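You operate a simulated robot arm through the tools that you are given. There is no shell and no other tool. Be economical: measure what you need, move in short steps, check, and stop when the job is done.

Carry out the task below with a simulated two-armed robot. There is one attempt and no reset: what you move stays moved.

JOB
Take the lid off the yellow jar on the green worktop and lay it down there. Put two of the lime halfs from the draining board on the shelf under the ice table. Take the blue wrapped cups from the top of the low cupboard and leave it on the draining board. Open the right toe drawer, take the filter from the inside of the right toe drawer and leave it on the top of the low cupboard and shut the drawer again. Turn the portion dial to 40 g. Stack the orange plant pot from the top shelf of the stock rack on top of the white plant pot. The order is free. Set down upright: wrapped cups, filter.

It is judged by the outcome, as a careful person would: the job done as asked, and still so three seconds after it is handed in. It fails if anything else is knocked over, pushed out of place, dropped, spilled or broken. Lids that push on must go on centred and level and be pressed home; caps that screw on are set level and turned clockwise until they are tight.

ROBOT AND FRAMES
Two 6-joint arms with fingered hands on one trunk, on a base that drives. Base frame: it is fixed to the floor where the robot stands at the start and does not move with it; the origin is under the middle of the robot, x ahead of it, y to its left, z up; the surface under the hand at the start is at about z = 650. Lengths are in mm, angles in degrees, forces in N, time in s.
The left shoulder is at the start at [70, 191, 1398], the right one opposite. With the tool pointing down near the work surface each hand reaches from about 380 to 800 mm from the robot's upright axis, wherever it stands, measured 20 degrees to its own side. Places, roughly: draining board [600, -1100, 800]; filter [-2000, -2500, 0]; jar [500, 0, 750]; lime half (5x5x3 cm) [700, -900, 800]; plant pot [-2750, -2750, 1250]; portion dial [-2100, -2500, 1000]; right toe drawer [-1900, -2500, 100]; shelf under the ice table [-1700, -100, 200]; top of the low cupboard [-1800, -2500, 800]; wrapped cups [-1750, -2500, 750]. Payload 4.7 kg a hand.
The TCP of each hand is the grasp point between the finger pads, 36 mm short of the fingertips. In the tool frame z runs along the fingers and y along their closing line. Largest opening 120 mm; the body of the gripper starts 42 mm behind the TCP. The gripper is a hand of 5 fingers: y runs from the thumb to the fingers, the wrist lies at [-18, -113, -198] in the tool frame, and closing takes about 1.5 s.
Orientation is that of the tool frame in the base frame, as a unit quaternion [w, x, y, z]. With the fingers straight down and the wrist toward the robot, the tool's x, y and z point along [0, 1, 0], [1, 0, 0] and [0, 0, -1] of the base frame.

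CONTROLS
- The arms move only by the tool drive_tool. It takes "left_rows", "right_rows" or both (then of equal length, played together; a hand with none holds still); each is text: rows parted by semicolons, each of 7 numbers parted by spaces: the shift along the tool's x, y, z in units of 50 mm (1.0 is 50 mm), then the turn, a rotation vector about the tool's x, y, z in units of 8 degrees (1.0 is 8 degrees), then the finger opening in mm, from 0 to 120. In form: dx dy dz wx wy wz claw; .... A call has 1 to 20 rows; each row shifts and turns the commanded pose from where the row before left it, along the tool's axes as they then stand. A call with a number of a shift or a turn outside -1 to 1 is refused whole. Rows are played at 5 a second. More than 50 mm and 8.6 degrees between two rows, or a gripper value outside its range, and nothing of the call is played. Where a pose cannot be reached the arm comes as near as it can. A force on the tool above 40 N (or 10 N above the force at the start of the call, whichever is more), or a blocked arm, ends the call early, and 0.2 s more pass. Each finger travels about 45 mm/s and halts on what it meets, pressing with about 24 N; the grip force reading is that of the motor and also rises with nothing between the fingers. The clock runs only during rows and for 0.2 s after the last one: add rows that do not move to give the fingers time. The reply holds the time, the measured pose of the TCP, the force on the tool along the base axes, the opening and the grip force, in the units named above and with some noise, with the torque about the TCP (base axes, N m) and any sound that the robot's microphone picked up.
- Cameras (640 x 400 px; columns grow to the right, rows downward): "scene" is now at [125.1, -32.3, 1612.6]; the picture's right is [-0.38, -0.93, -0.00], its down [-0.65, 0.27, -0.71] and it looks along [0.66, -0.27, -0.70] (base axes); focal length 249 px, centre (320, 200). "left" rides on the left gripper at [-73, -91, -143] in its tool frame; the picture's right is [-0.80, -0.28, 0.53], its down [0.53, -0.73, 0.42] and it looks along [0.27, 0.62, 0.74] (tool axes); focal length 234 px, centre (320, 200). "right" rides on the right gripper at [73, -91, -143] in its tool frame; the picture's right is [-0.80, 0.28, -0.53], its down [-0.53, -0.73, 0.42] and it looks along [-0.27, 0.62, 0.74] (tool axes); focal length 234 px, centre (320, 200).
- capture(camera): a new picture of that camera. No time passes.
- slide_trunk(by): slides the trunk up (or, below 0, down) by that many mm; the arms and the scene camera ride with it, the base frame stays. It gives what a move gives, with no picture.
- drive_base(legs): drives the robot by 1 to 6 legs, each [ahead, left, turn to the left] in mm, mm and degrees, along the robot's own axes; the way and the turn of a leg run together, so that a leg with both is an arc; at most 1500 mm and 180 degrees a leg. The arms and the cameras ride along, it lands a little off, and it stops where it bumps. It gives what a move gives.
- hand_shape(shape, hand): the hand has 5 fingers and takes this shape, open, in about a second: jaw (thumb against the fingers, like two jaws); tri (thumb and two fingers); tip (a fingertip pinch); poke (one finger out to press); point (the index stretched); flat (the hand flat); cup (the hand cupped); fist (a fist). The gripper value then closes the fingers along that shape, each until it touches; the sizes above hold for jaw. It gives what a move gives, with no picture.
- pan_tilt(pan, tilt): turns the head with the scene camera to pan (to the left, within 86 degrees either way) and tilt (down, from -29 to 69), counted from straight ahead of the robot. It gives what a move gives.
- locate(camera, pixels): for up to 12 pixels [column, row] of the newest picture of that camera ("zoom" is the newest enlarged one), the place [x, y, z] in the base frame of the surface seen there, good to about 3 mm. No time passes.
- zoom(camera, box): a new picture of the part [left, top, right, bottom] of that camera's present view, enlarged. No time passes.
- hand_in(): hands the job in; it is judged then, once.

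Work in short steps. Measure before you move; look again where a grasp or a placing could have gone wrong, and mend it. You have 138 turns and 172 pictures in all, those below and enlarged ones among them. Open the grippers and draw the arms clear of the work before you hand the job in, unless the task says otherwise; then end with one line.

The tools are called after "Request:" by a JSON object that holds its "name" and its "arguments". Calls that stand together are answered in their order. drive_tool: Moves the arms, as the interface text tells. Its arguments: {"type":"object","properties":{"left_rows":{"type":"string"},"right_rows":{"type":"string"}},"required":[]} The other tools are called the same way: slide_trunk (by) slides the trunk up or down; hand_shape (shape, hand) gives the hand a shape; drive_base (legs) drives the base; pan_tilt (pan, tilt) turns the head that bears the scene camera; capture (camera) takes a picture; locate (camera, pixels) gives the place of the surface under pixels of a picture; zoom (camera, box) takes an enlarged picture of a part of a camera's view; hand_in () hands the job in.

At the start:

```text
t: 0.0
left_position: [707.5, -38.3, 1253.5]
left_tool_rot: [0.0, 0.708, 0.707, 0.001]
left_wrist_force: [-0.9, -0.1, -0.1]
left_wrist_torque: [-0.01, 0.02, -0.01]
left_finger_gap: 119.6
left_finger_force: 0.0
left_shape: jaw
right_position: [477.2, -542.9, 1088.3]
right_tool_rot: [0.0, 0.707, 0.707, 0.001]
right_wrist_force: [0.6, -0.1, -0.1]
right_wrist_torque: [0.03, 0.0, 0.0]
right_finger_gap: 119.3
right_finger_force: 0.0
right_shape: jaw
trunk travel left (down, up): [-875.0, 65.0]
robot x, y, heading: [-0.3, -1.6, 0.2]
head pan, tilt: [-22.3, 44.7]
```

scene: 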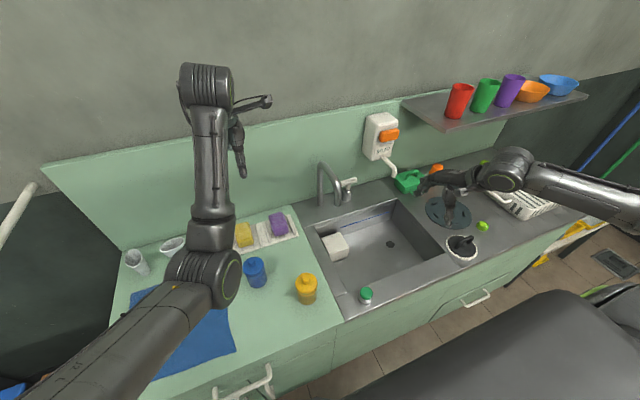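
right: 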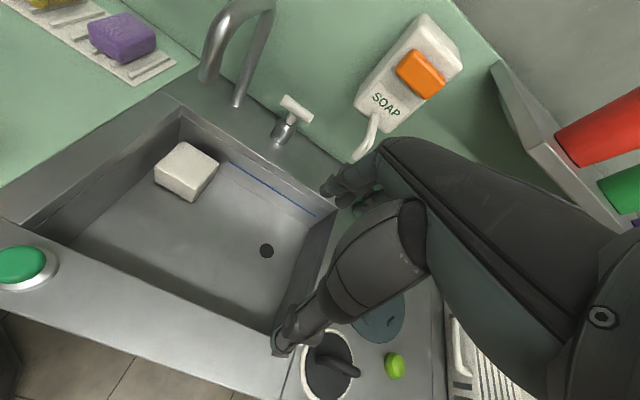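
left: 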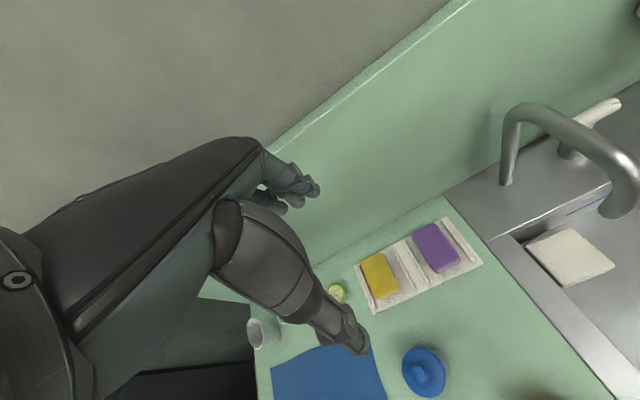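

The scene shows the yellow jar near (306,289). I zoom on it and on the draining board at the right.

Request:
{"name": "zoom", "arguments": {"camera": "scene", "box": [220, 230, 380, 330]}}

Request:
{"name": "zoom", "arguments": {"camera": "scene", "box": [400, 130, 640, 280]}}

Request:
{"name": "locate", "arguments": {"camera": "scene", "pixels": [[306, 277], [306, 285], [307, 299], [255, 262], [330, 320], [288, 330], [275, 290], [483, 226], [530, 200], [366, 293]]}}

```text
4.00 times, centred on (300, 280) of scene
```

zoom: 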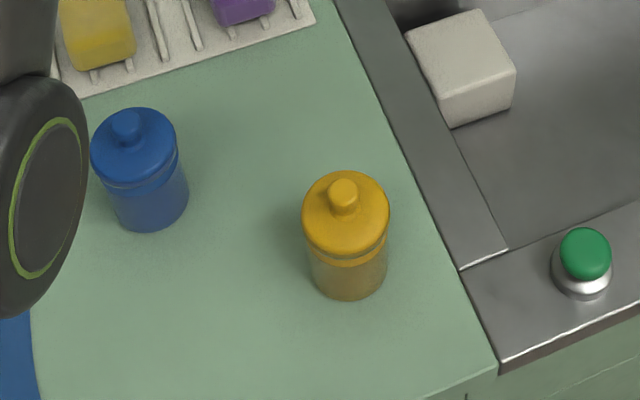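

```text
2.67 times, centred on (520, 205) of scene
```

zoom: 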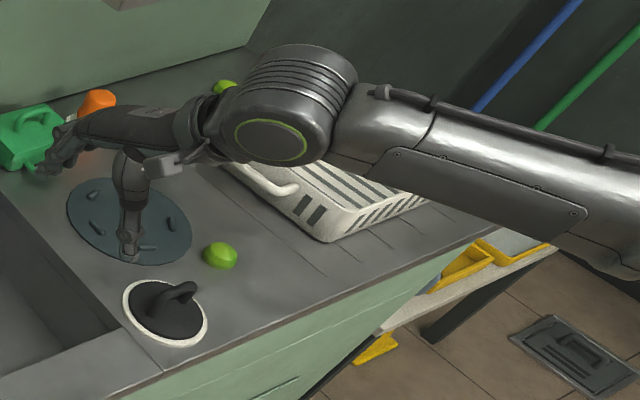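

```text
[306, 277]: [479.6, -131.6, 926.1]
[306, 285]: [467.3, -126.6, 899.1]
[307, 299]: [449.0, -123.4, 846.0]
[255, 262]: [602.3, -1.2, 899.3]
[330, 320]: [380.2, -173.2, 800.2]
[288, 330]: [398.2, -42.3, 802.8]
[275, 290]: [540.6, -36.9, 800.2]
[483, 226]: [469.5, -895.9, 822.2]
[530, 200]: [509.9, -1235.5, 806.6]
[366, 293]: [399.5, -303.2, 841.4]
```

The yellow jar is at about (467,-127), lid top z≈899, knob top ≈926, worktop z≈801. I bring the left hand above it to look closer.

Request:
{"name": "drive_tool", "arguments": {"left_rows": "-.22 -.605 .31 0 0 0 120;-.22 -.605 .31 0 0 0 120;-.22 -.605 .31 0 0 0 120;-.22 -.605 .31 0 0 0 120;-.22 -.605 .31 0 0 0 120;-.22 -.605 .31 0 0 0 120;-.22 -.605 .31 0 0 0 120;-.22 -.605 .31 0 0 0 120;0 0 0 0 0 0 120"}}

Request:
{"name": "capture", "arguments": {"camera": "left"}}

Request:
{"name": "capture", "arguments": {"camera": "scene"}}

```text
t: 2.2
left_position: [675.4, 49.9, 1226.1]
left_tool_rot: [-0.008, 0.678, 0.734, 0.046]
left_wrist_force: [-0.3, -0.2, -0.2]
left_wrist_torque: [-0.03, -0.05, -0.02]
left_finger_gap: 119.6
left_finger_force: 0.1
left_shape: jaw
left hand out of reach, approached as far as the arm can: row 2, 3, 4, 5, 6, 7, 8
right_position: [478.2, -542.7, 1088.0]
right_tool_rot: [0.0, 0.707, 0.707, 0.0]
right_wrist_force: [-0.2, -0.3, 0.0]
right_wrist_torque: [0.01, 0.0, 0.0]
right_finger_gap: 119.6
right_finger_force: 0.1
right_shape: jaw
trunk travel left (down, up): [-875.0, 65.0]
robot x, y, heading: [0.6, -3.2, 0.0]
head pan, tilt: [-22.3, 44.7]
stopped in row 9 (left hand): the arm was blocked; the commanded pose is now the measured one
```

```text
166 pictures are left
```

left: 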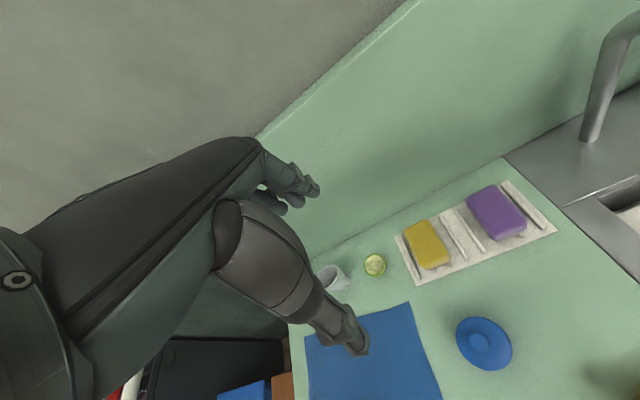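

```text
165 pictures are left
```

scene: 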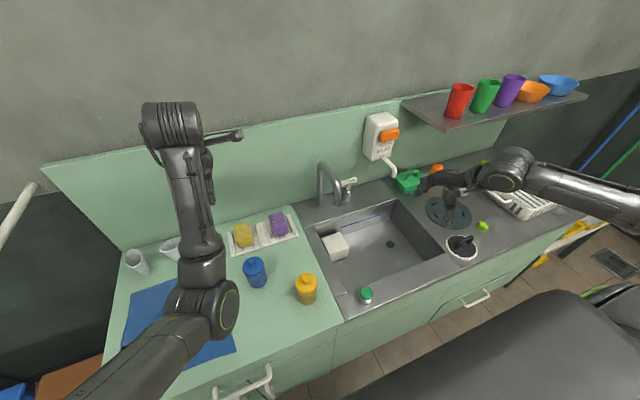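

The left arm folds too close at that height. I move the base back and to the right so the jar sits at a comfortable reach.

Request:
{"name": "drive_base", "arguments": {"legs": [[-170, 0, 0], [0, -170, 0]]}}

Request:
{"name": "capture", "arguments": {"camera": "left"}}

Request:
{"name": "capture", "arguments": {"camera": "scene"}}

```text
t: 4.7
left_position: [502.1, -101.5, 1225.2]
left_tool_rot: [-0.008, 0.673, 0.738, 0.045]
left_wrist_force: [-0.2, 0.5, 0.2]
left_wrist_torque: [-0.05, 0.02, -0.04]
left_finger_gap: 120.1
left_finger_force: 0.1
left_shape: jaw
right_position: [311.5, -697.7, 1090.2]
right_tool_rot: [0.001, 0.703, 0.711, -0.001]
right_wrist_force: [-0.2, 0.1, -1.3]
right_wrist_torque: [-0.04, 0.04, 0.03]
right_finger_gap: 119.7
right_finger_force: 0.0
right_shape: jaw
trunk travel left (down, up): [-875.0, 65.0]
robot x, y, heading: [-173.5, -162.5, 0.6]
head pan, tilt: [-22.3, 44.7]
```

```text
164 pictures are left
```

left: 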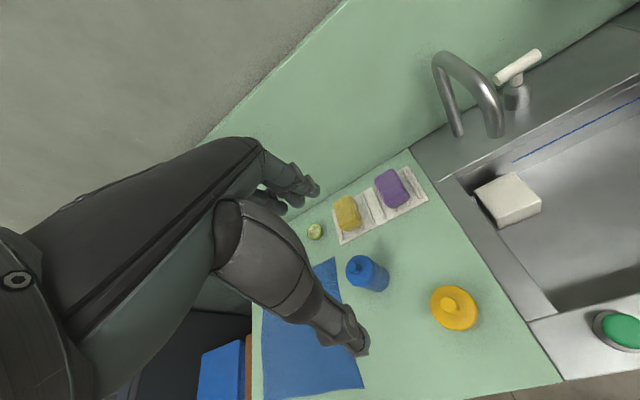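

```text
163 pictures are left
```

scene: 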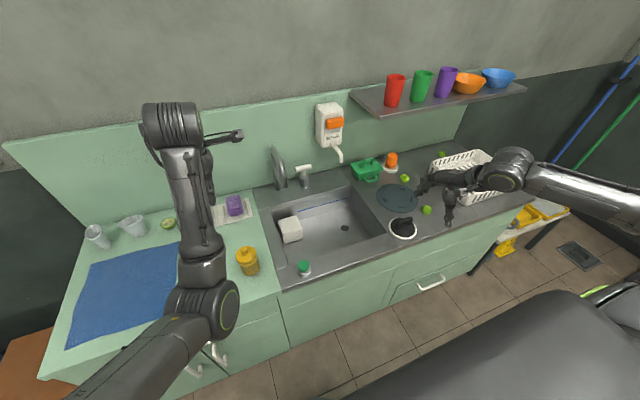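

The jar lid is at (453,307) in the left camera. I zoom and measure its rim and knob.

Request:
{"name": "zoom", "arguments": {"camera": "left", "box": [400, 260, 520, 335]}}

Request:
{"name": "locate", "arguments": {"camera": "left", "pixels": [[449, 304], [434, 310], [472, 312], [458, 326], [448, 290], [456, 288], [462, 322], [455, 307]]}}

```text
5.33 times, centred on (460, 298) of left
```

zoom: 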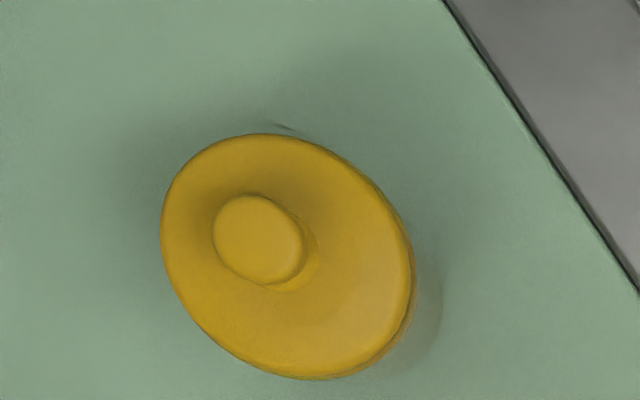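

```text
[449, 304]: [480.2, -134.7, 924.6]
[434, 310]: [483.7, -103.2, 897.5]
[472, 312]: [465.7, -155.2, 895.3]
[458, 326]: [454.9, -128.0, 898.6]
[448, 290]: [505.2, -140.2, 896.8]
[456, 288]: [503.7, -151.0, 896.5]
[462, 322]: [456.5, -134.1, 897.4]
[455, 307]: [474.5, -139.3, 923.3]
```

Lid centre ≈(479,-133), lid top z 897, knob top 924. I level the left hand, centre it and go down to z≈980.

Request:
{"name": "drive_tool", "arguments": {"left_rows": "0 0 0 .37 -.54 .66 120;-.31 -.23 .6 0 0 0 100;-.32 -.23 .6 0 0 0 80;0 0 .9 0 0 0 70;0 0 .9 0 0 0 70;0 0 .9 0 0 0 70;0 0 .9 0 0 0 70;0 0 .1 0 0 0 70;0 0 0 0 0 0 70"}}

Request:
{"name": "capture", "arguments": {"camera": "left"}}

Request:
{"name": "capture", "arguments": {"camera": "scene"}}

```text
t: 5.8
left_position: [519.1, -50.9, 1114.4]
left_tool_rot: [-0.026, 0.676, 0.734, 0.063]
left_wrist_force: [-0.3, 0.0, -0.1]
left_wrist_torque: [-0.03, 0.02, 0.01]
left_finger_gap: 70.5
left_finger_force: 0.0
left_shape: jaw
left hand out of reach, approached as far as the arm can: row 1
right_position: [311.5, -698.5, 1088.0]
right_tool_rot: [-0.001, 0.702, 0.712, 0.0]
right_wrist_force: [0.3, 0.6, 0.2]
right_wrist_torque: [0.01, 0.03, 0.03]
right_finger_gap: 119.6
right_finger_force: 0.0
right_shape: jaw
trunk travel left (down, up): [-875.0, 65.0]
robot x, y, heading: [-173.9, -164.1, 0.8]
head pan, tilt: [-22.3, 44.7]
stopped in row 5 (left hand): the arm was blocked; the commanded pose is now the measured one
```

```text
161 pictures are left
```

left: 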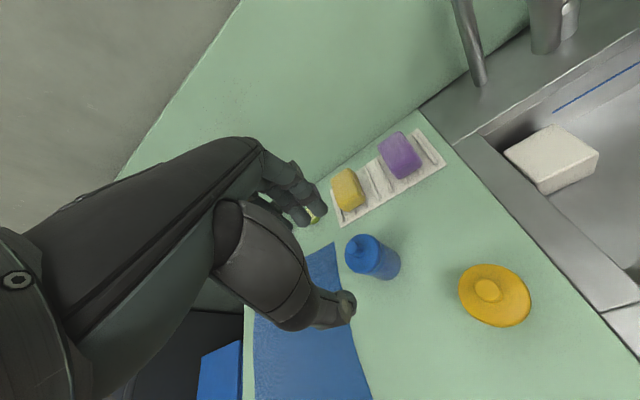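

```text
160 pictures are left
```

scene: 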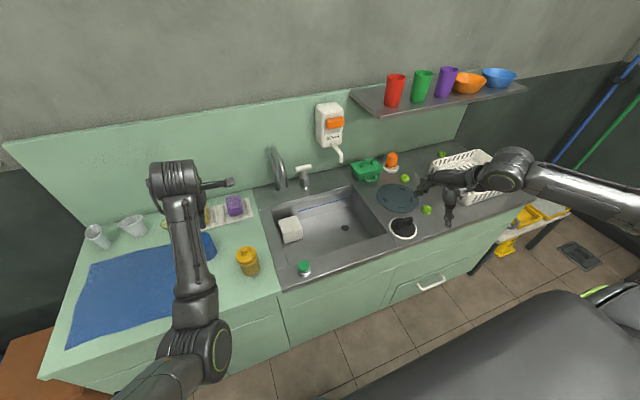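

The arm was blocked partway. I check where its elbow is.

Request:
{"name": "locate", "arguments": {"camera": "scene", "pixels": [[200, 350], [190, 290], [180, 180], [215, 370], [150, 385], [250, 255], [270, 350], [190, 355]]}}

Request:
{"name": "drive_tool", "arguments": {"left_rows": "0 0 .3 0 0 0 70;0 0 .3 0 0 0 70;0 0 0 0 0 0 70;0 0 0 0 0 0 70"}}

```text
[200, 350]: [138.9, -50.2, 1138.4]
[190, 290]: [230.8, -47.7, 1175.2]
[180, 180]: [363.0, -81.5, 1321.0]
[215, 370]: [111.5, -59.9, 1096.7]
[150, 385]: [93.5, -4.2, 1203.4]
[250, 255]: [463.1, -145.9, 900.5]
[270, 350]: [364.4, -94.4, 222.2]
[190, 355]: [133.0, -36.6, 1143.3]
```

```text
t: 6.8
left_position: [522.4, -44.3, 1087.0]
left_tool_rot: [-0.026, 0.675, 0.734, 0.068]
left_wrist_force: [-0.8, 0.6, -0.5]
left_wrist_torque: [-0.02, -0.02, 0.0]
left_finger_gap: 70.4
left_finger_force: 0.0
left_shape: jaw
right_position: [311.0, -701.1, 1087.8]
right_tool_rot: [0.0, 0.703, 0.712, -0.001]
right_wrist_force: [0.1, 0.3, -0.4]
right_wrist_torque: [-0.03, -0.05, -0.04]
right_finger_gap: 119.5
right_finger_force: 0.0
right_shape: jaw
trunk travel left (down, up): [-875.0, 65.0]
robot x, y, heading: [-172.2, -158.8, 0.5]
head pan, tilt: [-22.3, 44.7]
```

It moves with gentler steps. I continue levelling and centring more slowly.

Request:
{"name": "drive_tool", "arguments": {"left_rows": "0 0 .3 .14 -.31 .2 70;0 0 .3 .14 -.31 .2 70;0 0 .3 .14 -.31 .2 70;-.3 -.145 .2 0 0 0 70;-.3 -.145 .2 0 0 0 70;-.3 -.145 .2 0 0 0 70;-.3 -.145 .2 0 0 0 70;-.3 -.145 .2 0 0 0 70;-.28 -.145 .2 0 0 0 70;0 0 0 0 0 0 70;0 0 0 0 0 0 70"}}

Request:
{"name": "capture", "arguments": {"camera": "left"}}

```text
t: 8.5
left_position: [520.0, -21.0, 1001.1]
left_tool_rot: [-0.033, 0.684, 0.725, 0.067]
left_wrist_force: [0.6, -0.2, -0.8]
left_wrist_torque: [0.04, -0.03, 0.02]
left_finger_gap: 70.4
left_finger_force: 0.1
left_shape: jaw
right_position: [309.9, -699.4, 1087.9]
right_tool_rot: [0.0, 0.702, 0.712, -0.001]
right_wrist_force: [0.2, -0.7, -0.3]
right_wrist_torque: [0.04, 0.04, -0.01]
right_finger_gap: 119.7
right_finger_force: 0.0
right_shape: jaw
trunk travel left (down, up): [-875.0, 65.0]
robot x, y, heading: [-172.8, -161.6, 0.6]
head pan, tilt: [-22.3, 44.7]
stopped in row 8 (left hand): the arm was blocked; the commanded pose is now the measured one
```

```text
159 pictures are left
```

left: 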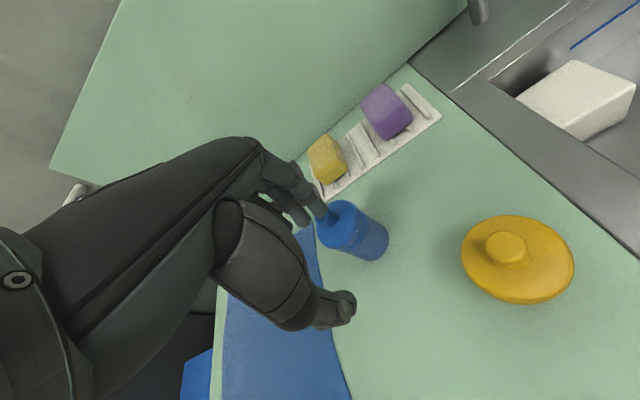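

The left arm can't swing inward further; it works on its own side. I raise it a little and shift the base right.

Request:
{"name": "drive_tool", "arguments": {"left_rows": "0 0 -.5 0 0 0 70;0 0 -.5 0 0 0 70;0 0 0 0 0 0 70"}}

Request:
{"name": "drive_base", "arguments": {"legs": [[0, -170, 0]]}}

```text
t: 9.3
left_position: [516.4, -32.4, 1053.3]
left_tool_rot: [-0.032, 0.686, 0.724, 0.065]
left_wrist_force: [0.3, 0.2, -0.3]
left_wrist_torque: [0.02, 0.0, -0.03]
left_finger_gap: 70.1
left_finger_force: 0.0
left_shape: jaw
right_position: [311.4, -699.5, 1087.7]
right_tool_rot: [0.0, 0.702, 0.712, 0.0]
right_wrist_force: [0.0, 0.9, 0.2]
right_wrist_torque: [-0.03, 0.0, 0.0]
right_finger_gap: 119.9
right_finger_force: 0.1
right_shape: jaw
trunk travel left (down, up): [-875.0, 65.0]
robot x, y, heading: [-174.5, -165.0, 0.6]
head pan, tilt: [-22.3, 44.7]
```

```text
t: 10.8
left_position: [518.2, -199.6, 1052.9]
left_tool_rot: [-0.032, 0.685, 0.725, 0.066]
left_wrist_force: [0.0, 0.4, -0.8]
left_wrist_torque: [-0.01, 0.01, 0.0]
left_finger_gap: 70.2
left_finger_force: 0.0
left_shape: jaw
right_position: [312.8, -867.4, 1090.1]
right_tool_rot: [0.001, 0.703, 0.711, -0.001]
right_wrist_force: [0.1, 1.4, 0.7]
right_wrist_torque: [-0.04, 0.0, 0.0]
right_finger_gap: 119.7
right_finger_force: 0.1
right_shape: jaw
trunk travel left (down, up): [-875.0, 65.0]
robot x, y, heading: [-168.2, -332.8, 0.7]
head pan, tilt: [-22.3, 44.7]
```

Now level, centre and lower the left hand to z≈985 over the lid.

Request:
{"name": "drive_tool", "arguments": {"left_rows": "0 0 0 .175 -.5 .2 70;0 0 0 .175 -.5 .2 70;.33 -.19 .3 0 0 0 70;.33 -.19 .3 0 0 0 70;.33 -.2 .4 0 0 0 70;.34 -.2 .36 0 0 0 70;0 0 0 0 0 0 70;0 0 0 0 0 0 70"}}

Request:
{"name": "capture", "arguments": {"camera": "left"}}

```text
t: 12.6
left_position: [480.2, -137.1, 982.4]
left_tool_rot: [0.0, 0.707, 0.707, 0.0]
left_wrist_force: [0.3, 0.7, -0.1]
left_wrist_torque: [-0.04, -0.02, 0.01]
left_finger_gap: 70.1
left_finger_force: 0.1
left_shape: jaw
right_position: [312.5, -869.2, 1087.6]
right_tool_rot: [-0.001, 0.703, 0.712, 0.0]
right_wrist_force: [-0.3, -0.1, -0.3]
right_wrist_torque: [-0.04, 0.01, -0.01]
right_finger_gap: 119.5
right_finger_force: 0.0
right_shape: jaw
trunk travel left (down, up): [-875.0, 65.0]
robot x, y, heading: [-172.4, -330.6, 0.6]
head pan, tilt: [-22.3, 44.7]
```

```text
158 pictures are left
```

left: 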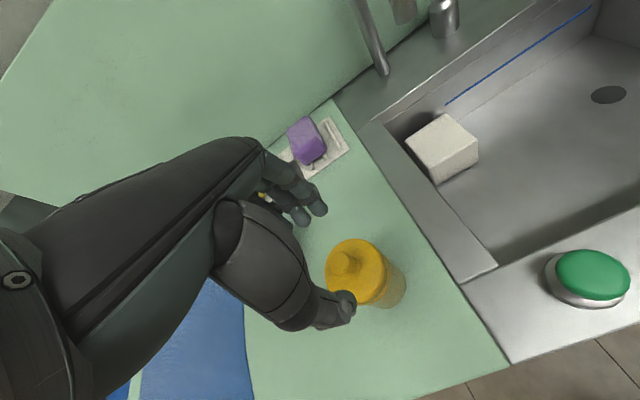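

Hand is aligned over the lid. I lower 45 mm and close on the knob.

Request:
{"name": "drive_tool", "arguments": {"left_rows": ".06 0 .3 0 0 0 70;0 0 .3 0 0 0 70;0 0 .3 0 0 0 70;0 0 0 0 0 0 70;0 0 0 0 0 0 0;0 0 0 0 0 0 0;0 0 0 0 0 0 0;0 0 0 0 0 0 0;0 0 0 0 0 0 0;0 0 0 0 0 0 0;0 0 0 0 0 0 0;0 0 0 0 0 0 0"}}

Request:
{"name": "capture", "arguments": {"camera": "left"}}

```text
t: 15.2
left_position: [478.4, -132.8, 939.2]
left_tool_rot: [-0.001, 0.707, 0.707, 0.0]
left_wrist_force: [-0.4, 0.7, -0.8]
left_wrist_torque: [0.02, -0.01, 0.01]
left_finger_gap: 15.2
left_finger_force: 24.3
left_shape: jaw
right_position: [312.8, -868.8, 1087.4]
right_tool_rot: [-0.001, 0.702, 0.712, 0.0]
right_wrist_force: [0.6, 0.1, -0.4]
right_wrist_torque: [0.0, 0.0, -0.01]
right_finger_gap: 119.7
right_finger_force: 0.1
right_shape: jaw
trunk travel left (down, up): [-875.0, 65.0]
robot x, y, heading: [-170.0, -334.2, 0.8]
head pan, tilt: [-22.3, 44.7]
heard: snap
```

```text
157 pictures are left
```

left: 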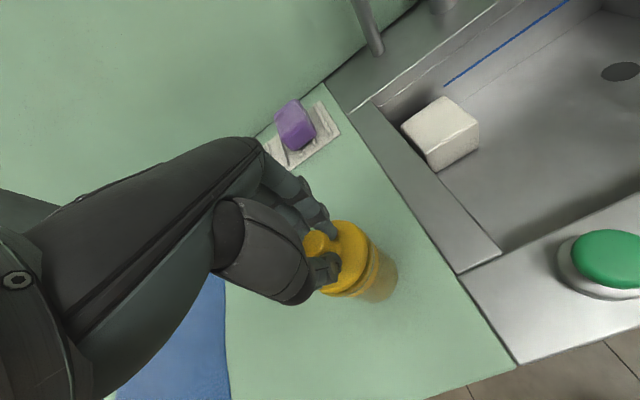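

A snap was heard; I zoom to see the grip.

Request:
{"name": "zoom", "arguments": {"camera": "left", "box": [260, 200, 420, 310]}}

Request:
{"name": "zoom", "arguments": {"camera": "scene", "box": [120, 150, 320, 300]}}

```text
3.64 times, centred on (340, 255) of left
```

zoom: 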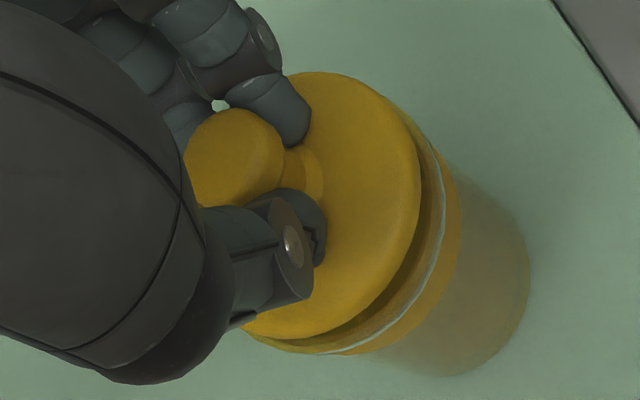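

```text
2.67 times, centred on (220, 225) of scene
```

zoom: 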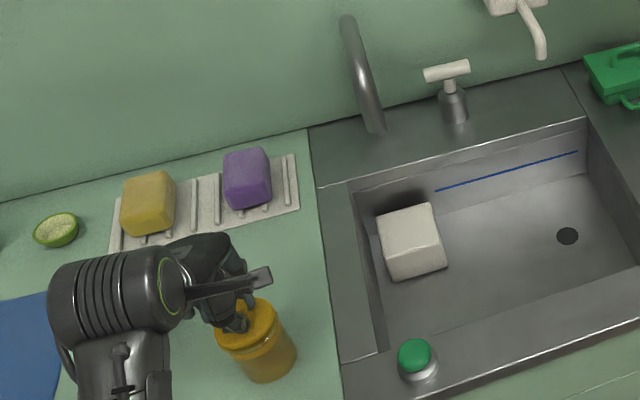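

The knob is gripped and the lid has popped free of its seat. I lift slowly and check that the jar stays.

Request:
{"name": "drive_tool", "arguments": {"left_rows": "0 0 -.2 0 0 0 0;0 0 -.2 0 0 0 0;0 0 -.3 0 0 0 0;0 0 -.5 0 0 0 0;0 0 -.5 0 0 0 0;0 0 0 0 0 0 0"}}

Request:
{"name": "capture", "arguments": {"camera": "left"}}

Request:
{"name": "zoom", "arguments": {"camera": "scene", "box": [120, 150, 320, 300]}}

```text
t: 16.6
left_position: [479.2, -131.2, 1024.8]
left_tool_rot: [-0.001, 0.708, 0.706, -0.001]
left_wrist_force: [-0.4, 0.2, 0.8]
left_wrist_torque: [-0.03, -0.01, 0.0]
left_finger_gap: 15.4
left_finger_force: 23.9
left_shape: jaw
right_position: [311.5, -868.4, 1089.1]
right_tool_rot: [0.001, 0.703, 0.711, 0.0]
right_wrist_force: [-1.0, 0.4, -0.7]
right_wrist_torque: [-0.02, -0.04, 0.02]
right_finger_gap: 119.4
right_finger_force: 0.1
right_shape: jaw
trunk travel left (down, up): [-875.0, 65.0]
robot x, y, heading: [-170.2, -328.2, 0.8]
head pan, tilt: [-22.3, 44.7]
```

```text
154 pictures are left
```

left: 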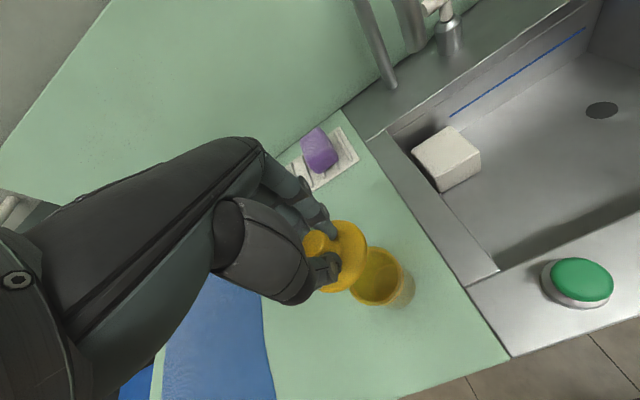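

```text
2.67 times, centred on (220, 225) of scene
```

zoom: 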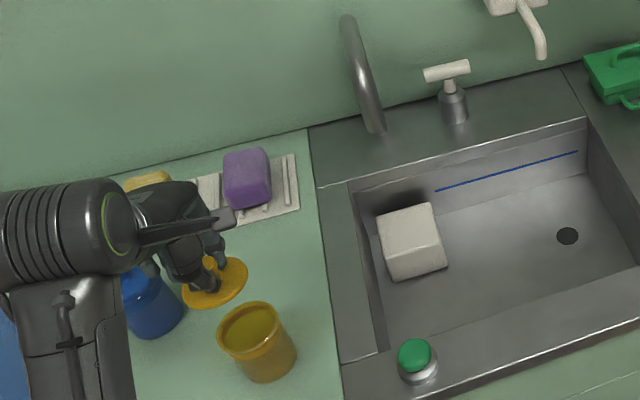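

Lid is off and the jar is standing. I find a free patch of worktop in front-left for the lid.

Request:
{"name": "locate", "arguments": {"camera": "left", "pixels": [[265, 330], [270, 370], [300, 360], [330, 380], [350, 350], [295, 398], [380, 280], [405, 290]]}}

```text
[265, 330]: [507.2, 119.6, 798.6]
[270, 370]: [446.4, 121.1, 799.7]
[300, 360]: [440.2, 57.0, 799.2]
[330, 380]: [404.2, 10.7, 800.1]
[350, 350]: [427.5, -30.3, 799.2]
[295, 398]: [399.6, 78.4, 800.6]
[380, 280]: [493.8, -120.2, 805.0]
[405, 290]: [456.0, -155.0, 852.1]
```

Spot (430,5) is free (cloth edge at y≈119). I move the lid there and lower toward the surface.

Request:
{"name": "drive_tool", "arguments": {"left_rows": ".55 -.2 0 0 0 0 0;.55 -.2 0 0 0 0 0;.54 -.2 0 0 0 0 0;.54 -.2 0 0 0 0 0;.54 -.18 0 0 0 0 0;0 0 .6 0 0 0 0;0 0 .6 0 0 0 0;0 0 .6 0 0 0 0;0 0 .6 0 0 0 0;0 0 .4 0 0 0 0;0 0 .2 0 0 0 0;0 0 0 0 0 0 0"}}

Request:
{"name": "capture", "arguments": {"camera": "left"}}

Request:
{"name": "zoom", "arguments": {"camera": "scene", "box": [120, 180, 280, 300]}}

```text
t: 19.2
left_position: [428.4, 3.4, 874.2]
left_tool_rot: [-0.001, 0.707, 0.708, -0.001]
left_wrist_force: [0.6, -0.2, -0.2]
left_wrist_torque: [-0.03, 0.02, 0.0]
left_finger_gap: 15.1
left_finger_force: 23.8
left_shape: jaw
right_position: [311.6, -868.8, 1088.7]
right_tool_rot: [-0.001, 0.703, 0.712, 0.0]
right_wrist_force: [-0.1, 0.4, 0.5]
right_wrist_torque: [0.01, 0.02, 0.01]
right_finger_gap: 119.4
right_finger_force: 0.0
right_shape: jaw
trunk travel left (down, up): [-875.0, 65.0]
robot x, y, heading: [-170.2, -331.4, 0.8]
head pan, tilt: [-22.3, 44.7]
```

```text
152 pictures are left
```

left: 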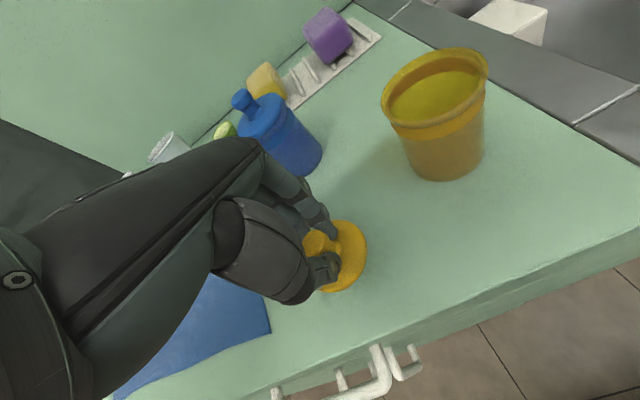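

```text
3.33 times, centred on (200, 240) of scene
```

zoom: 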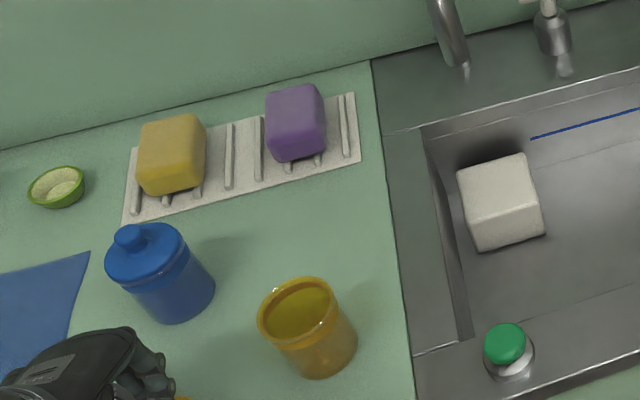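

I lower gently, 2 mm per row, watching the force.

Request:
{"name": "drive_tool", "arguments": {"left_rows": "0 0 .04 0 0 0 0;0 0 .04 0 0 0 0;0 0 .04 0 0 0 0;0 0 .04 0 0 0 0;0 0 .04 0 0 0 0;0 0 0 0 0 0 0"}}

Request:
{"name": "zoom", "arguments": {"camera": "left", "box": [260, 190, 420, 310]}}

```text
t: 20.6
left_position: [428.8, 3.7, 864.8]
left_tool_rot: [-0.001, 0.707, 0.707, -0.001]
left_wrist_force: [0.3, -0.6, 0.0]
left_wrist_torque: [-0.01, -0.03, 0.0]
left_finger_gap: 15.2
left_finger_force: 23.9
left_shape: jaw
right_position: [312.9, -869.0, 1088.0]
right_tool_rot: [-0.001, 0.703, 0.711, 0.001]
right_wrist_force: [-0.4, -0.4, -1.0]
right_wrist_torque: [-0.02, -0.01, 0.03]
right_finger_gap: 119.5
right_finger_force: 0.0
right_shape: jaw
trunk travel left (down, up): [-875.0, 65.0]
robot x, y, heading: [-174.9, -328.4, 0.6]
head pan, tilt: [-22.3, 44.7]
```

```text
3.33 times, centred on (340, 250) of left
```

zoom: 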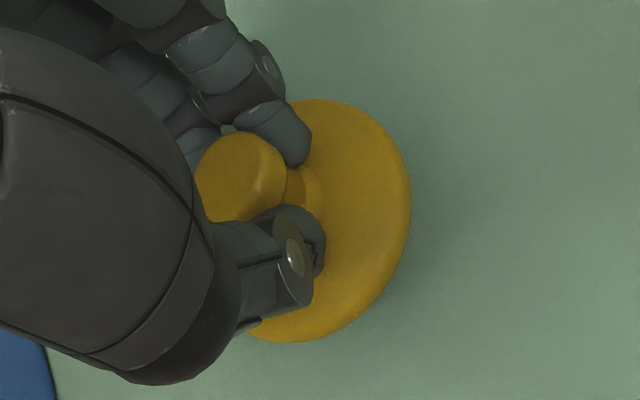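

No contact yet; I keep lowering.

Request:
{"name": "drive_tool", "arguments": {"left_rows": "0 0 .04 0 0 0 0;0 0 .04 0 0 0 0;0 0 .04 0 0 0 0;0 0 .04 0 0 0 0;0 0 .04 0 0 0 0;0 0 0 0 0 0 0"}}

Request:
{"name": "zoom", "arguments": {"camera": "left", "box": [260, 190, 420, 310]}}

Request:
{"name": "locate", "arguments": {"camera": "zoom", "pixels": [[340, 140], [380, 220], [340, 300], [240, 170], [290, 330], [405, 210]]}}

```text
t: 22.0
left_position: [430.1, 4.5, 853.5]
left_tool_rot: [-0.001, 0.707, 0.707, -0.001]
left_wrist_force: [-0.1, 1.3, 0.3]
left_wrist_torque: [-0.02, 0.02, -0.01]
left_finger_gap: 15.1
left_finger_force: 24.1
left_shape: jaw
right_position: [312.8, -868.2, 1088.1]
right_tool_rot: [0.0, 0.703, 0.711, -0.001]
right_wrist_force: [0.3, 0.2, 0.2]
right_wrist_torque: [0.01, 0.05, 0.0]
right_finger_gap: 119.7
right_finger_force: 0.1
right_shape: jaw
trunk travel left (down, up): [-875.0, 65.0]
robot x, y, heading: [-171.1, -334.2, 0.9]
head pan, tilt: [-22.3, 44.7]
```

```text
3.33 times, centred on (340, 250) of left
```

zoom: 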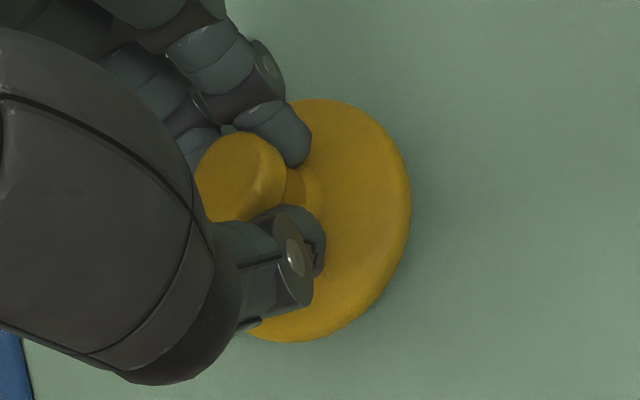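

```text
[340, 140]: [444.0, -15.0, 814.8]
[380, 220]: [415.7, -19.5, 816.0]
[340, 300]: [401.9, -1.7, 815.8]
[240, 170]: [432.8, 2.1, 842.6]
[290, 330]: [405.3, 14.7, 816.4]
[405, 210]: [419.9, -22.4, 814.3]
```

Lid is level with its top at z≈815. I lower further until it touches.

Request:
{"name": "drive_tool", "arguments": {"left_rows": "0 0 .03 0 0 0 0;0 0 .03 0 0 0 0;0 0 .03 0 0 0 0;0 0 0 0 0 0 0"}}

```text
t: 23.0
left_position: [429.5, 5.4, 850.2]
left_tool_rot: [0.0, 0.707, 0.707, -0.001]
left_wrist_force: [-0.4, 0.8, -0.1]
left_wrist_torque: [-0.02, 0.01, 0.01]
left_finger_gap: 15.1
left_finger_force: 23.5
left_shape: jaw
right_position: [312.3, -868.4, 1088.7]
right_tool_rot: [0.001, 0.703, 0.711, 0.0]
right_wrist_force: [0.3, -0.4, -0.8]
right_wrist_torque: [-0.04, -0.03, -0.01]
right_finger_gap: 119.6
right_finger_force: 0.0
right_shape: jaw
trunk travel left (down, up): [-875.0, 65.0]
robot x, y, heading: [-168.7, -330.5, 0.4]
head pan, tilt: [-22.3, 44.7]
```

Request:
{"name": "drive_tool", "arguments": {"left_rows": "0 0 .04 0 0 0 0;0 0 .04 0 0 0 0;0 0 .04 0 0 0 0;0 0 0 0 0 0 0"}}

Request:
{"name": "zoom", "arguments": {"camera": "left", "box": [260, 190, 420, 310]}}

Request:
{"name": "locate", "arguments": {"camera": "zoom", "pixels": [[340, 140], [380, 220], [340, 300], [240, 170], [450, 210]]}}

```text
t: 24.0
left_position: [429.7, 4.4, 845.8]
left_tool_rot: [0.001, 0.707, 0.707, 0.001]
left_wrist_force: [-0.8, -0.1, 13.4]
left_wrist_torque: [-0.07, -0.32, 0.04]
left_finger_gap: 15.8
left_finger_force: 23.8
left_shape: jaw
right_position: [311.9, -869.8, 1088.5]
right_tool_rot: [0.0, 0.703, 0.711, 0.001]
right_wrist_force: [0.0, -0.2, -0.5]
right_wrist_torque: [-0.01, 0.01, 0.0]
right_finger_gap: 119.7
right_finger_force: 0.1
right_shape: jaw
trunk travel left (down, up): [-875.0, 65.0]
robot x, y, heading: [-168.6, -333.1, 0.5]
head pan, tilt: [-22.3, 44.7]
```

```text
3.33 times, centred on (340, 250) of left
```

zoom: 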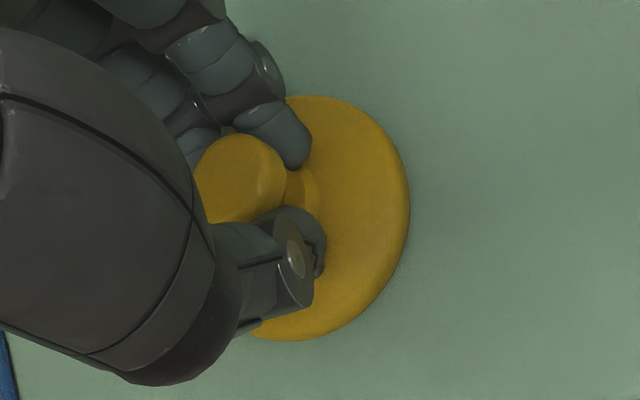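

```text
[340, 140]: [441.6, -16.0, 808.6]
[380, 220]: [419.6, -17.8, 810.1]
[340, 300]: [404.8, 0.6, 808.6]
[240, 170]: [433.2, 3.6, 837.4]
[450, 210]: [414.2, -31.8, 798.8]
```

The lid touches (13 N). I open the fingers and lift the hand clear.

Request:
{"name": "drive_tool", "arguments": {"left_rows": "0 0 -.02 0 0 0 60;0 0 0 0 0 0 60;0 0 0 0 0 0 60;0 0 0 0 0 0 70;0 0 0 0 0 0 70;0 0 -.5 0 0 0 70;0 0 -1 0 0 0 70;0 0 -1 0 0 0 70;0 0 -1 0 0 0 70;0 0 0 0 0 0 70"}}

Request:
{"name": "capture", "arguments": {"camera": "left"}}

Request:
{"name": "capture", "arguments": {"camera": "scene"}}

```text
t: 26.2
left_position: [426.3, 7.1, 1020.4]
left_tool_rot: [0.0, 0.707, 0.707, -0.001]
left_wrist_force: [-0.4, -0.2, 0.3]
left_wrist_torque: [-0.02, 0.01, -0.04]
left_finger_gap: 69.3
left_finger_force: 0.0
left_shape: jaw
right_position: [311.8, -868.7, 1088.9]
right_tool_rot: [0.0, 0.702, 0.712, 0.0]
right_wrist_force: [-0.1, -0.4, -0.6]
right_wrist_torque: [0.01, 0.06, 0.0]
right_finger_gap: 119.5
right_finger_force: 0.0
right_shape: jaw
trunk travel left (down, up): [-875.0, 65.0]
robot x, y, heading: [-171.6, -337.2, 0.6]
head pan, tilt: [-22.3, 44.7]
```

```text
147 pictures are left
```

left: 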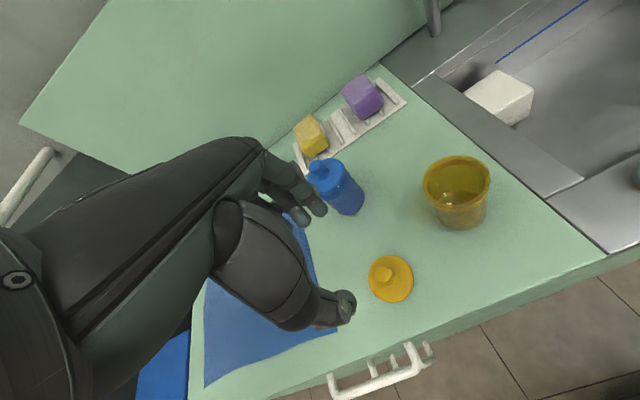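

```text
146 pictures are left
```

scene: 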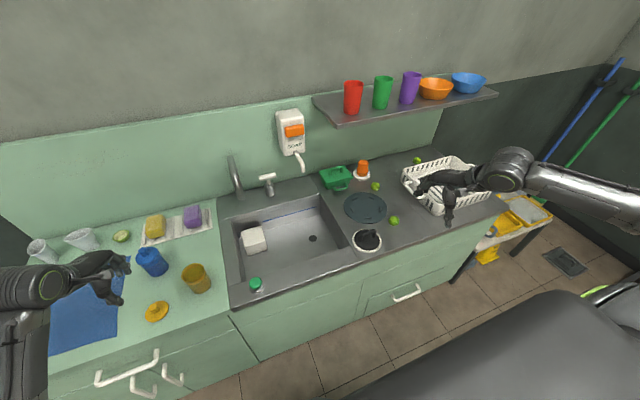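

Lid is laid down. Now the limes: I see green bits at (395,219), (375,186), (417,160); zoom and locate.

Request:
{"name": "zoom", "arguments": {"camera": "scene", "box": [310, 130, 550, 280]}}

Request:
{"name": "locate", "arguments": {"camera": "scene", "pixels": [[395, 219], [375, 186], [417, 160], [362, 168], [367, 238], [440, 180], [365, 207], [333, 180], [410, 205], [440, 245], [400, 165], [405, 182]]}}

```text
2.67 times, centred on (430, 205) of scene
```

zoom: 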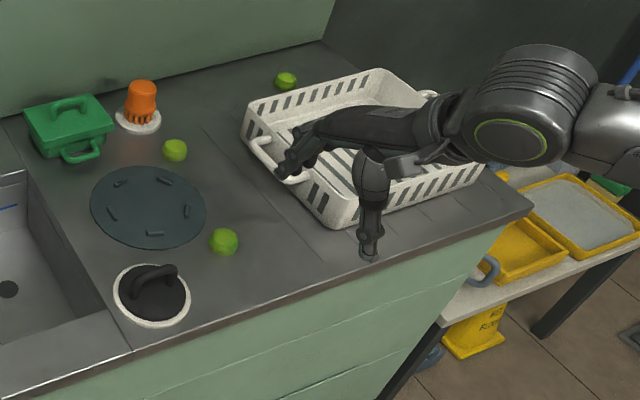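

```text
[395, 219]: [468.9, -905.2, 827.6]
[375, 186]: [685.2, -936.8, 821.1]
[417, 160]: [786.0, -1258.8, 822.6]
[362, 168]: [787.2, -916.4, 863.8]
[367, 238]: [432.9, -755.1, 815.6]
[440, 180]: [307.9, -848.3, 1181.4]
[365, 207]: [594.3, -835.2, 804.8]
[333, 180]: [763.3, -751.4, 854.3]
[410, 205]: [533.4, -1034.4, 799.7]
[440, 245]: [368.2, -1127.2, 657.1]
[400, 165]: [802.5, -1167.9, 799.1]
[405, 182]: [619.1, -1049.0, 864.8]
```

Lime 1 at (469,-905), lime 2 at (685,-937), tops ≈825. I'll take lime 1 with the right hand: shift base right so the lime is at the right hand's comfortable reach.

Request:
{"name": "drive_base", "arguments": {"legs": [[0, -365, 0]]}}

Request:
{"name": "pan_tilt", "arguments": {"pan": -30, "tilt": 50}}

Request:
{"name": "capture", "arguments": {"camera": "scene"}}

```text
t: 28.5
left_position: [433.0, -357.0, 1019.0]
left_tool_rot: [0.0, 0.708, 0.706, -0.001]
left_wrist_force: [0.0, 0.9, -0.2]
left_wrist_torque: [0.02, 0.03, 0.01]
left_finger_gap: 69.7
left_finger_force: 0.0
left_shape: jaw
right_position: [315.2, -1233.6, 1087.9]
right_tool_rot: [0.0, 0.705, 0.71, 0.0]
right_wrist_force: [1.2, 0.0, -0.8]
right_wrist_torque: [-0.04, -0.03, 0.0]
right_finger_gap: 119.7
right_finger_force: 0.1
right_shape: jaw
trunk travel left (down, up): [-875.0, 65.0]
robot x, y, heading: [-168.6, -695.1, 0.4]
head pan, tilt: [-22.3, 44.7]
```

```text
t: 29.2
left_position: [432.2, -358.9, 1020.1]
left_tool_rot: [0.001, 0.709, 0.706, -0.001]
left_wrist_force: [-0.5, -0.5, 0.0]
left_wrist_torque: [0.03, 0.02, 0.02]
left_finger_gap: 69.3
left_finger_force: 0.1
left_shape: jaw
right_position: [314.8, -1235.3, 1088.1]
right_tool_rot: [-0.001, 0.703, 0.711, 0.001]
right_wrist_force: [-0.4, 0.0, 0.1]
right_wrist_torque: [0.02, -0.04, 0.01]
right_finger_gap: 119.5
right_finger_force: 0.1
right_shape: jaw
trunk travel left (down, up): [-875.0, 65.0]
robot x, y, heading: [-166.1, -696.2, 0.3]
head pan, tilt: [-30.0, 50.0]
```

```text
144 pictures are left
```

scene: 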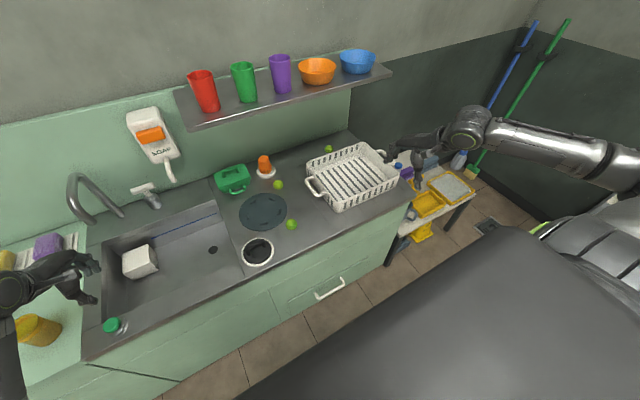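

Measure the lime at (292,224) and its surroundings more exactly.

Request:
{"name": "zoom", "arguments": {"camera": "scene", "box": [210, 140, 410, 265]}}

Request:
{"name": "locate", "arguments": {"camera": "zoom", "pixels": [[262, 262], [262, 275], [247, 270], [276, 270], [217, 141], [217, 150], [209, 145], [228, 146], [378, 25], [310, 200], [250, 345], [320, 300]]}}

```text
3.20 times, centred on (310, 202) of scene
```

zoom: 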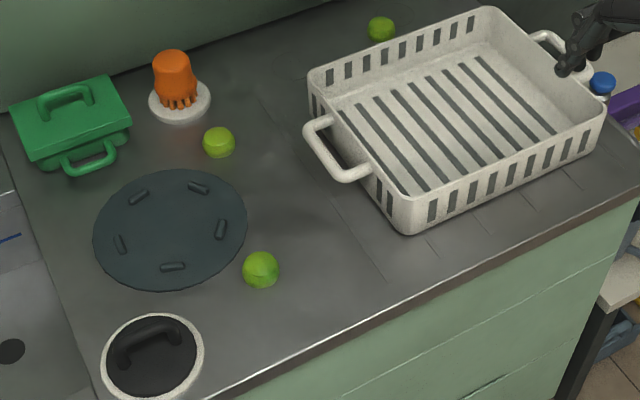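

```text
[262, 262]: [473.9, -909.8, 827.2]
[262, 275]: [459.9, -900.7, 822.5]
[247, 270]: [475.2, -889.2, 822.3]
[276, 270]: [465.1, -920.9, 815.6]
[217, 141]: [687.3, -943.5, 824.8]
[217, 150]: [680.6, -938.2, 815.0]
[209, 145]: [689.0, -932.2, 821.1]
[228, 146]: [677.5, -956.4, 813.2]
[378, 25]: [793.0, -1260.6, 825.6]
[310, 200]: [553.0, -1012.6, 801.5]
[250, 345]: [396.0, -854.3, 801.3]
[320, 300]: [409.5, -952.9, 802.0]
```

Lime 1 centre ≈(472,-906). I move the right hand over it, then down to z≈900.

Request:
{"name": "drive_tool", "arguments": {"right_rows": ".82 .39 0 0 0 0 100;.82 .39 0 0 0 0 80;.82 .39 0 0 0 0 80;.82 .39 .3 0 0 0 80;.82 .39 .3 0 0 0 80;.82 .39 .3 0 0 0 80;.82 .4 .3 0 0 0 80;.82 .4 .5 0 0 0 80;0 0 .6 0 0 0 80;0 0 .7 0 0 0 80;0 0 .6 0 0 0 80;0 0 0 0 0 0 80;0 0 0 0 0 0 80"}}

Request:
{"name": "capture", "arguments": {"camera": "right"}}

```text
refused: row 8 steps farther than a row can; nothing moved
```

```text
142 pictures are left
```

right: 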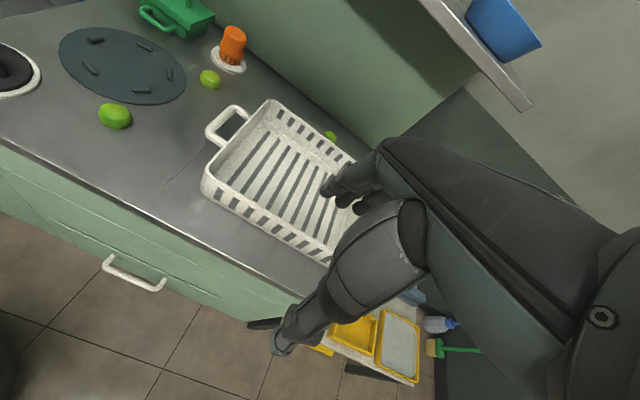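

A row was too long; I use smaller steps.

Request:
{"name": "drive_tool", "arguments": {"right_rows": ".73 .35 0 0 0 0 100;.73 .35 0 0 0 0 80;.73 .35 0 0 0 0 80;.73 .35 .2 0 0 0 80;.73 .35 .2 0 0 0 80;.73 .35 .2 0 0 0 80;.73 .35 .2 0 0 0 80;.73 .35 .3 0 0 0 80;.74 .34 .3 0 0 0 80;0 0 .6 0 0 0 80;0 0 .6 0 0 0 80;0 0 .6 0 0 0 80;0 0 .6 0 0 0 80;0 0 0 0 0 0 80;0 0 0 0 0 0 80"}}

Request:
{"name": "capture", "arguments": {"camera": "right"}}

```text
t: 32.4
left_position: [432.3, -358.1, 1019.1]
left_tool_rot: [0.0, 0.708, 0.707, -0.001]
left_wrist_force: [-0.8, 0.1, 0.3]
left_wrist_torque: [-0.04, -0.01, 0.0]
left_finger_gap: 69.7
left_finger_force: 0.0
left_shape: jaw
right_position: [464.2, -904.9, 897.8]
right_tool_rot: [0.0, 0.704, 0.71, 0.0]
right_wrist_force: [0.1, 0.4, 0.2]
right_wrist_torque: [0.02, 0.01, 0.02]
right_finger_gap: 80.3
right_finger_force: 0.0
right_shape: jaw
trunk travel left (down, up): [-875.0, 65.0]
robot x, y, heading: [-165.6, -692.0, 0.5]
head pan, tilt: [-30.0, 50.0]
```

```text
141 pictures are left
```

right: 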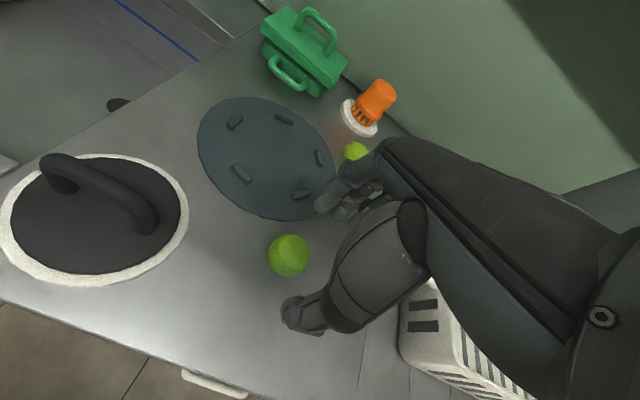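

Lime at (289,255) is nearly under the TCP, needing ~8 mm forward. I lower to z≈840 and close.

Request:
{"name": "drive_tool", "arguments": {"right_rows": "-.02 .15 .2 0 0 0 80;0 0 .4 0 0 0 80;0 0 .4 0 0 0 80;0 0 .16 0 0 0 80;0 0 0 0 0 0 80;0 0 0 0 0 0 60;0 0 0 0 0 0 45;0 0 0 0 0 0 30;0 0 0 0 0 0 20;0 0 0 0 0 0 20;0 0 0 0 0 0 20;0 0 0 0 0 0 20;0 0 0 0 0 0 20"}}

Request:
{"name": "zoom", "arguments": {"camera": "right", "box": [220, 150, 420, 320]}}

```text
t: 35.2
left_position: [432.2, -358.5, 1019.3]
left_tool_rot: [0.0, 0.709, 0.705, -0.001]
left_wrist_force: [0.4, -1.2, 0.3]
left_wrist_torque: [-0.02, -0.01, -0.03]
left_finger_gap: 69.6
left_finger_force: 0.1
left_shape: jaw
right_position: [475.6, -905.0, 843.0]
right_tool_rot: [0.001, 0.704, 0.71, -0.001]
right_wrist_force: [-0.7, 0.7, 2.4]
right_wrist_torque: [0.01, 0.0, 0.01]
right_finger_gap: 34.2
right_finger_force: 24.5
right_shape: jaw
trunk travel left (down, up): [-875.0, 65.0]
robot x, y, heading: [-167.1, -694.4, 0.5]
head pan, tilt: [-30.0, 50.0]
```

```text
2.35 times, centred on (320, 235) of right
```

zoom: 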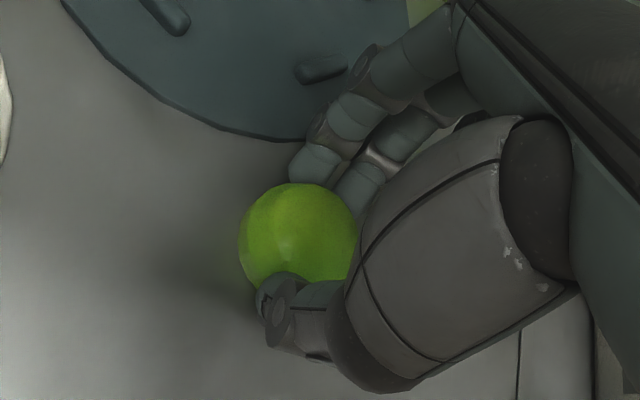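

Gripped at 34 mm. I lift and check.

Request:
{"name": "drive_tool", "arguments": {"right_rows": "0 0 -.2 0 0 0 20;0 0 -.3 0 0 0 20;0 0 -.5 0 0 0 20;0 0 -.8 0 0 0 20;0 0 -.8 0 0 0 20;0 0 -.8 0 0 0 20;0 0 -.8 0 0 0 20;0 0 0 0 0 0 20"}}

Request:
{"name": "capture", "arguments": {"camera": "right"}}

```text
t: 37.0
left_position: [432.3, -358.5, 1018.9]
left_tool_rot: [-0.001, 0.709, 0.706, 0.0]
left_wrist_force: [-0.2, 0.2, -0.2]
left_wrist_torque: [0.0, 0.03, -0.02]
left_finger_gap: 69.5
left_finger_force: 0.0
left_shape: jaw
right_position: [477.0, -904.2, 1049.5]
right_tool_rot: [0.001, 0.704, 0.71, 0.0]
right_wrist_force: [0.9, 0.1, 0.0]
right_wrist_torque: [0.04, -0.01, 0.03]
right_finger_gap: 33.9
right_finger_force: 24.2
right_shape: jaw
trunk travel left (down, up): [-875.0, 65.0]
robot x, y, heading: [-166.1, -697.7, 0.6]
head pan, tilt: [-30.0, 50.0]
```

```text
139 pictures are left
```

right: 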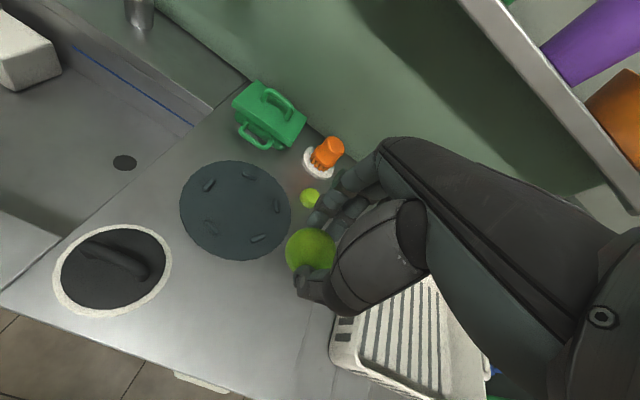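

Lime 1 is held. Before driving for lime 2, I measure the shelf and other obstacles.

Request:
{"name": "locate", "arguments": {"camera": "scene", "pixels": [[190, 125], [392, 72], [330, 95], [345, 55], [400, 240], [465, 190], [390, 150], [340, 290], [160, 145], [370, 235]]}}

```text
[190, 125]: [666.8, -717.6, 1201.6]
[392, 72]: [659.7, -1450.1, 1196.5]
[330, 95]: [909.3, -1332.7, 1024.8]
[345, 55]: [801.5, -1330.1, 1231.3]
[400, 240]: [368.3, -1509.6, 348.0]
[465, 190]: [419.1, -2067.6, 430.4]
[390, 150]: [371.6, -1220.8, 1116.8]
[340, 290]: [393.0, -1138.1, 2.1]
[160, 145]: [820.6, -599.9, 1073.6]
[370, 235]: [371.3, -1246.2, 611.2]
```

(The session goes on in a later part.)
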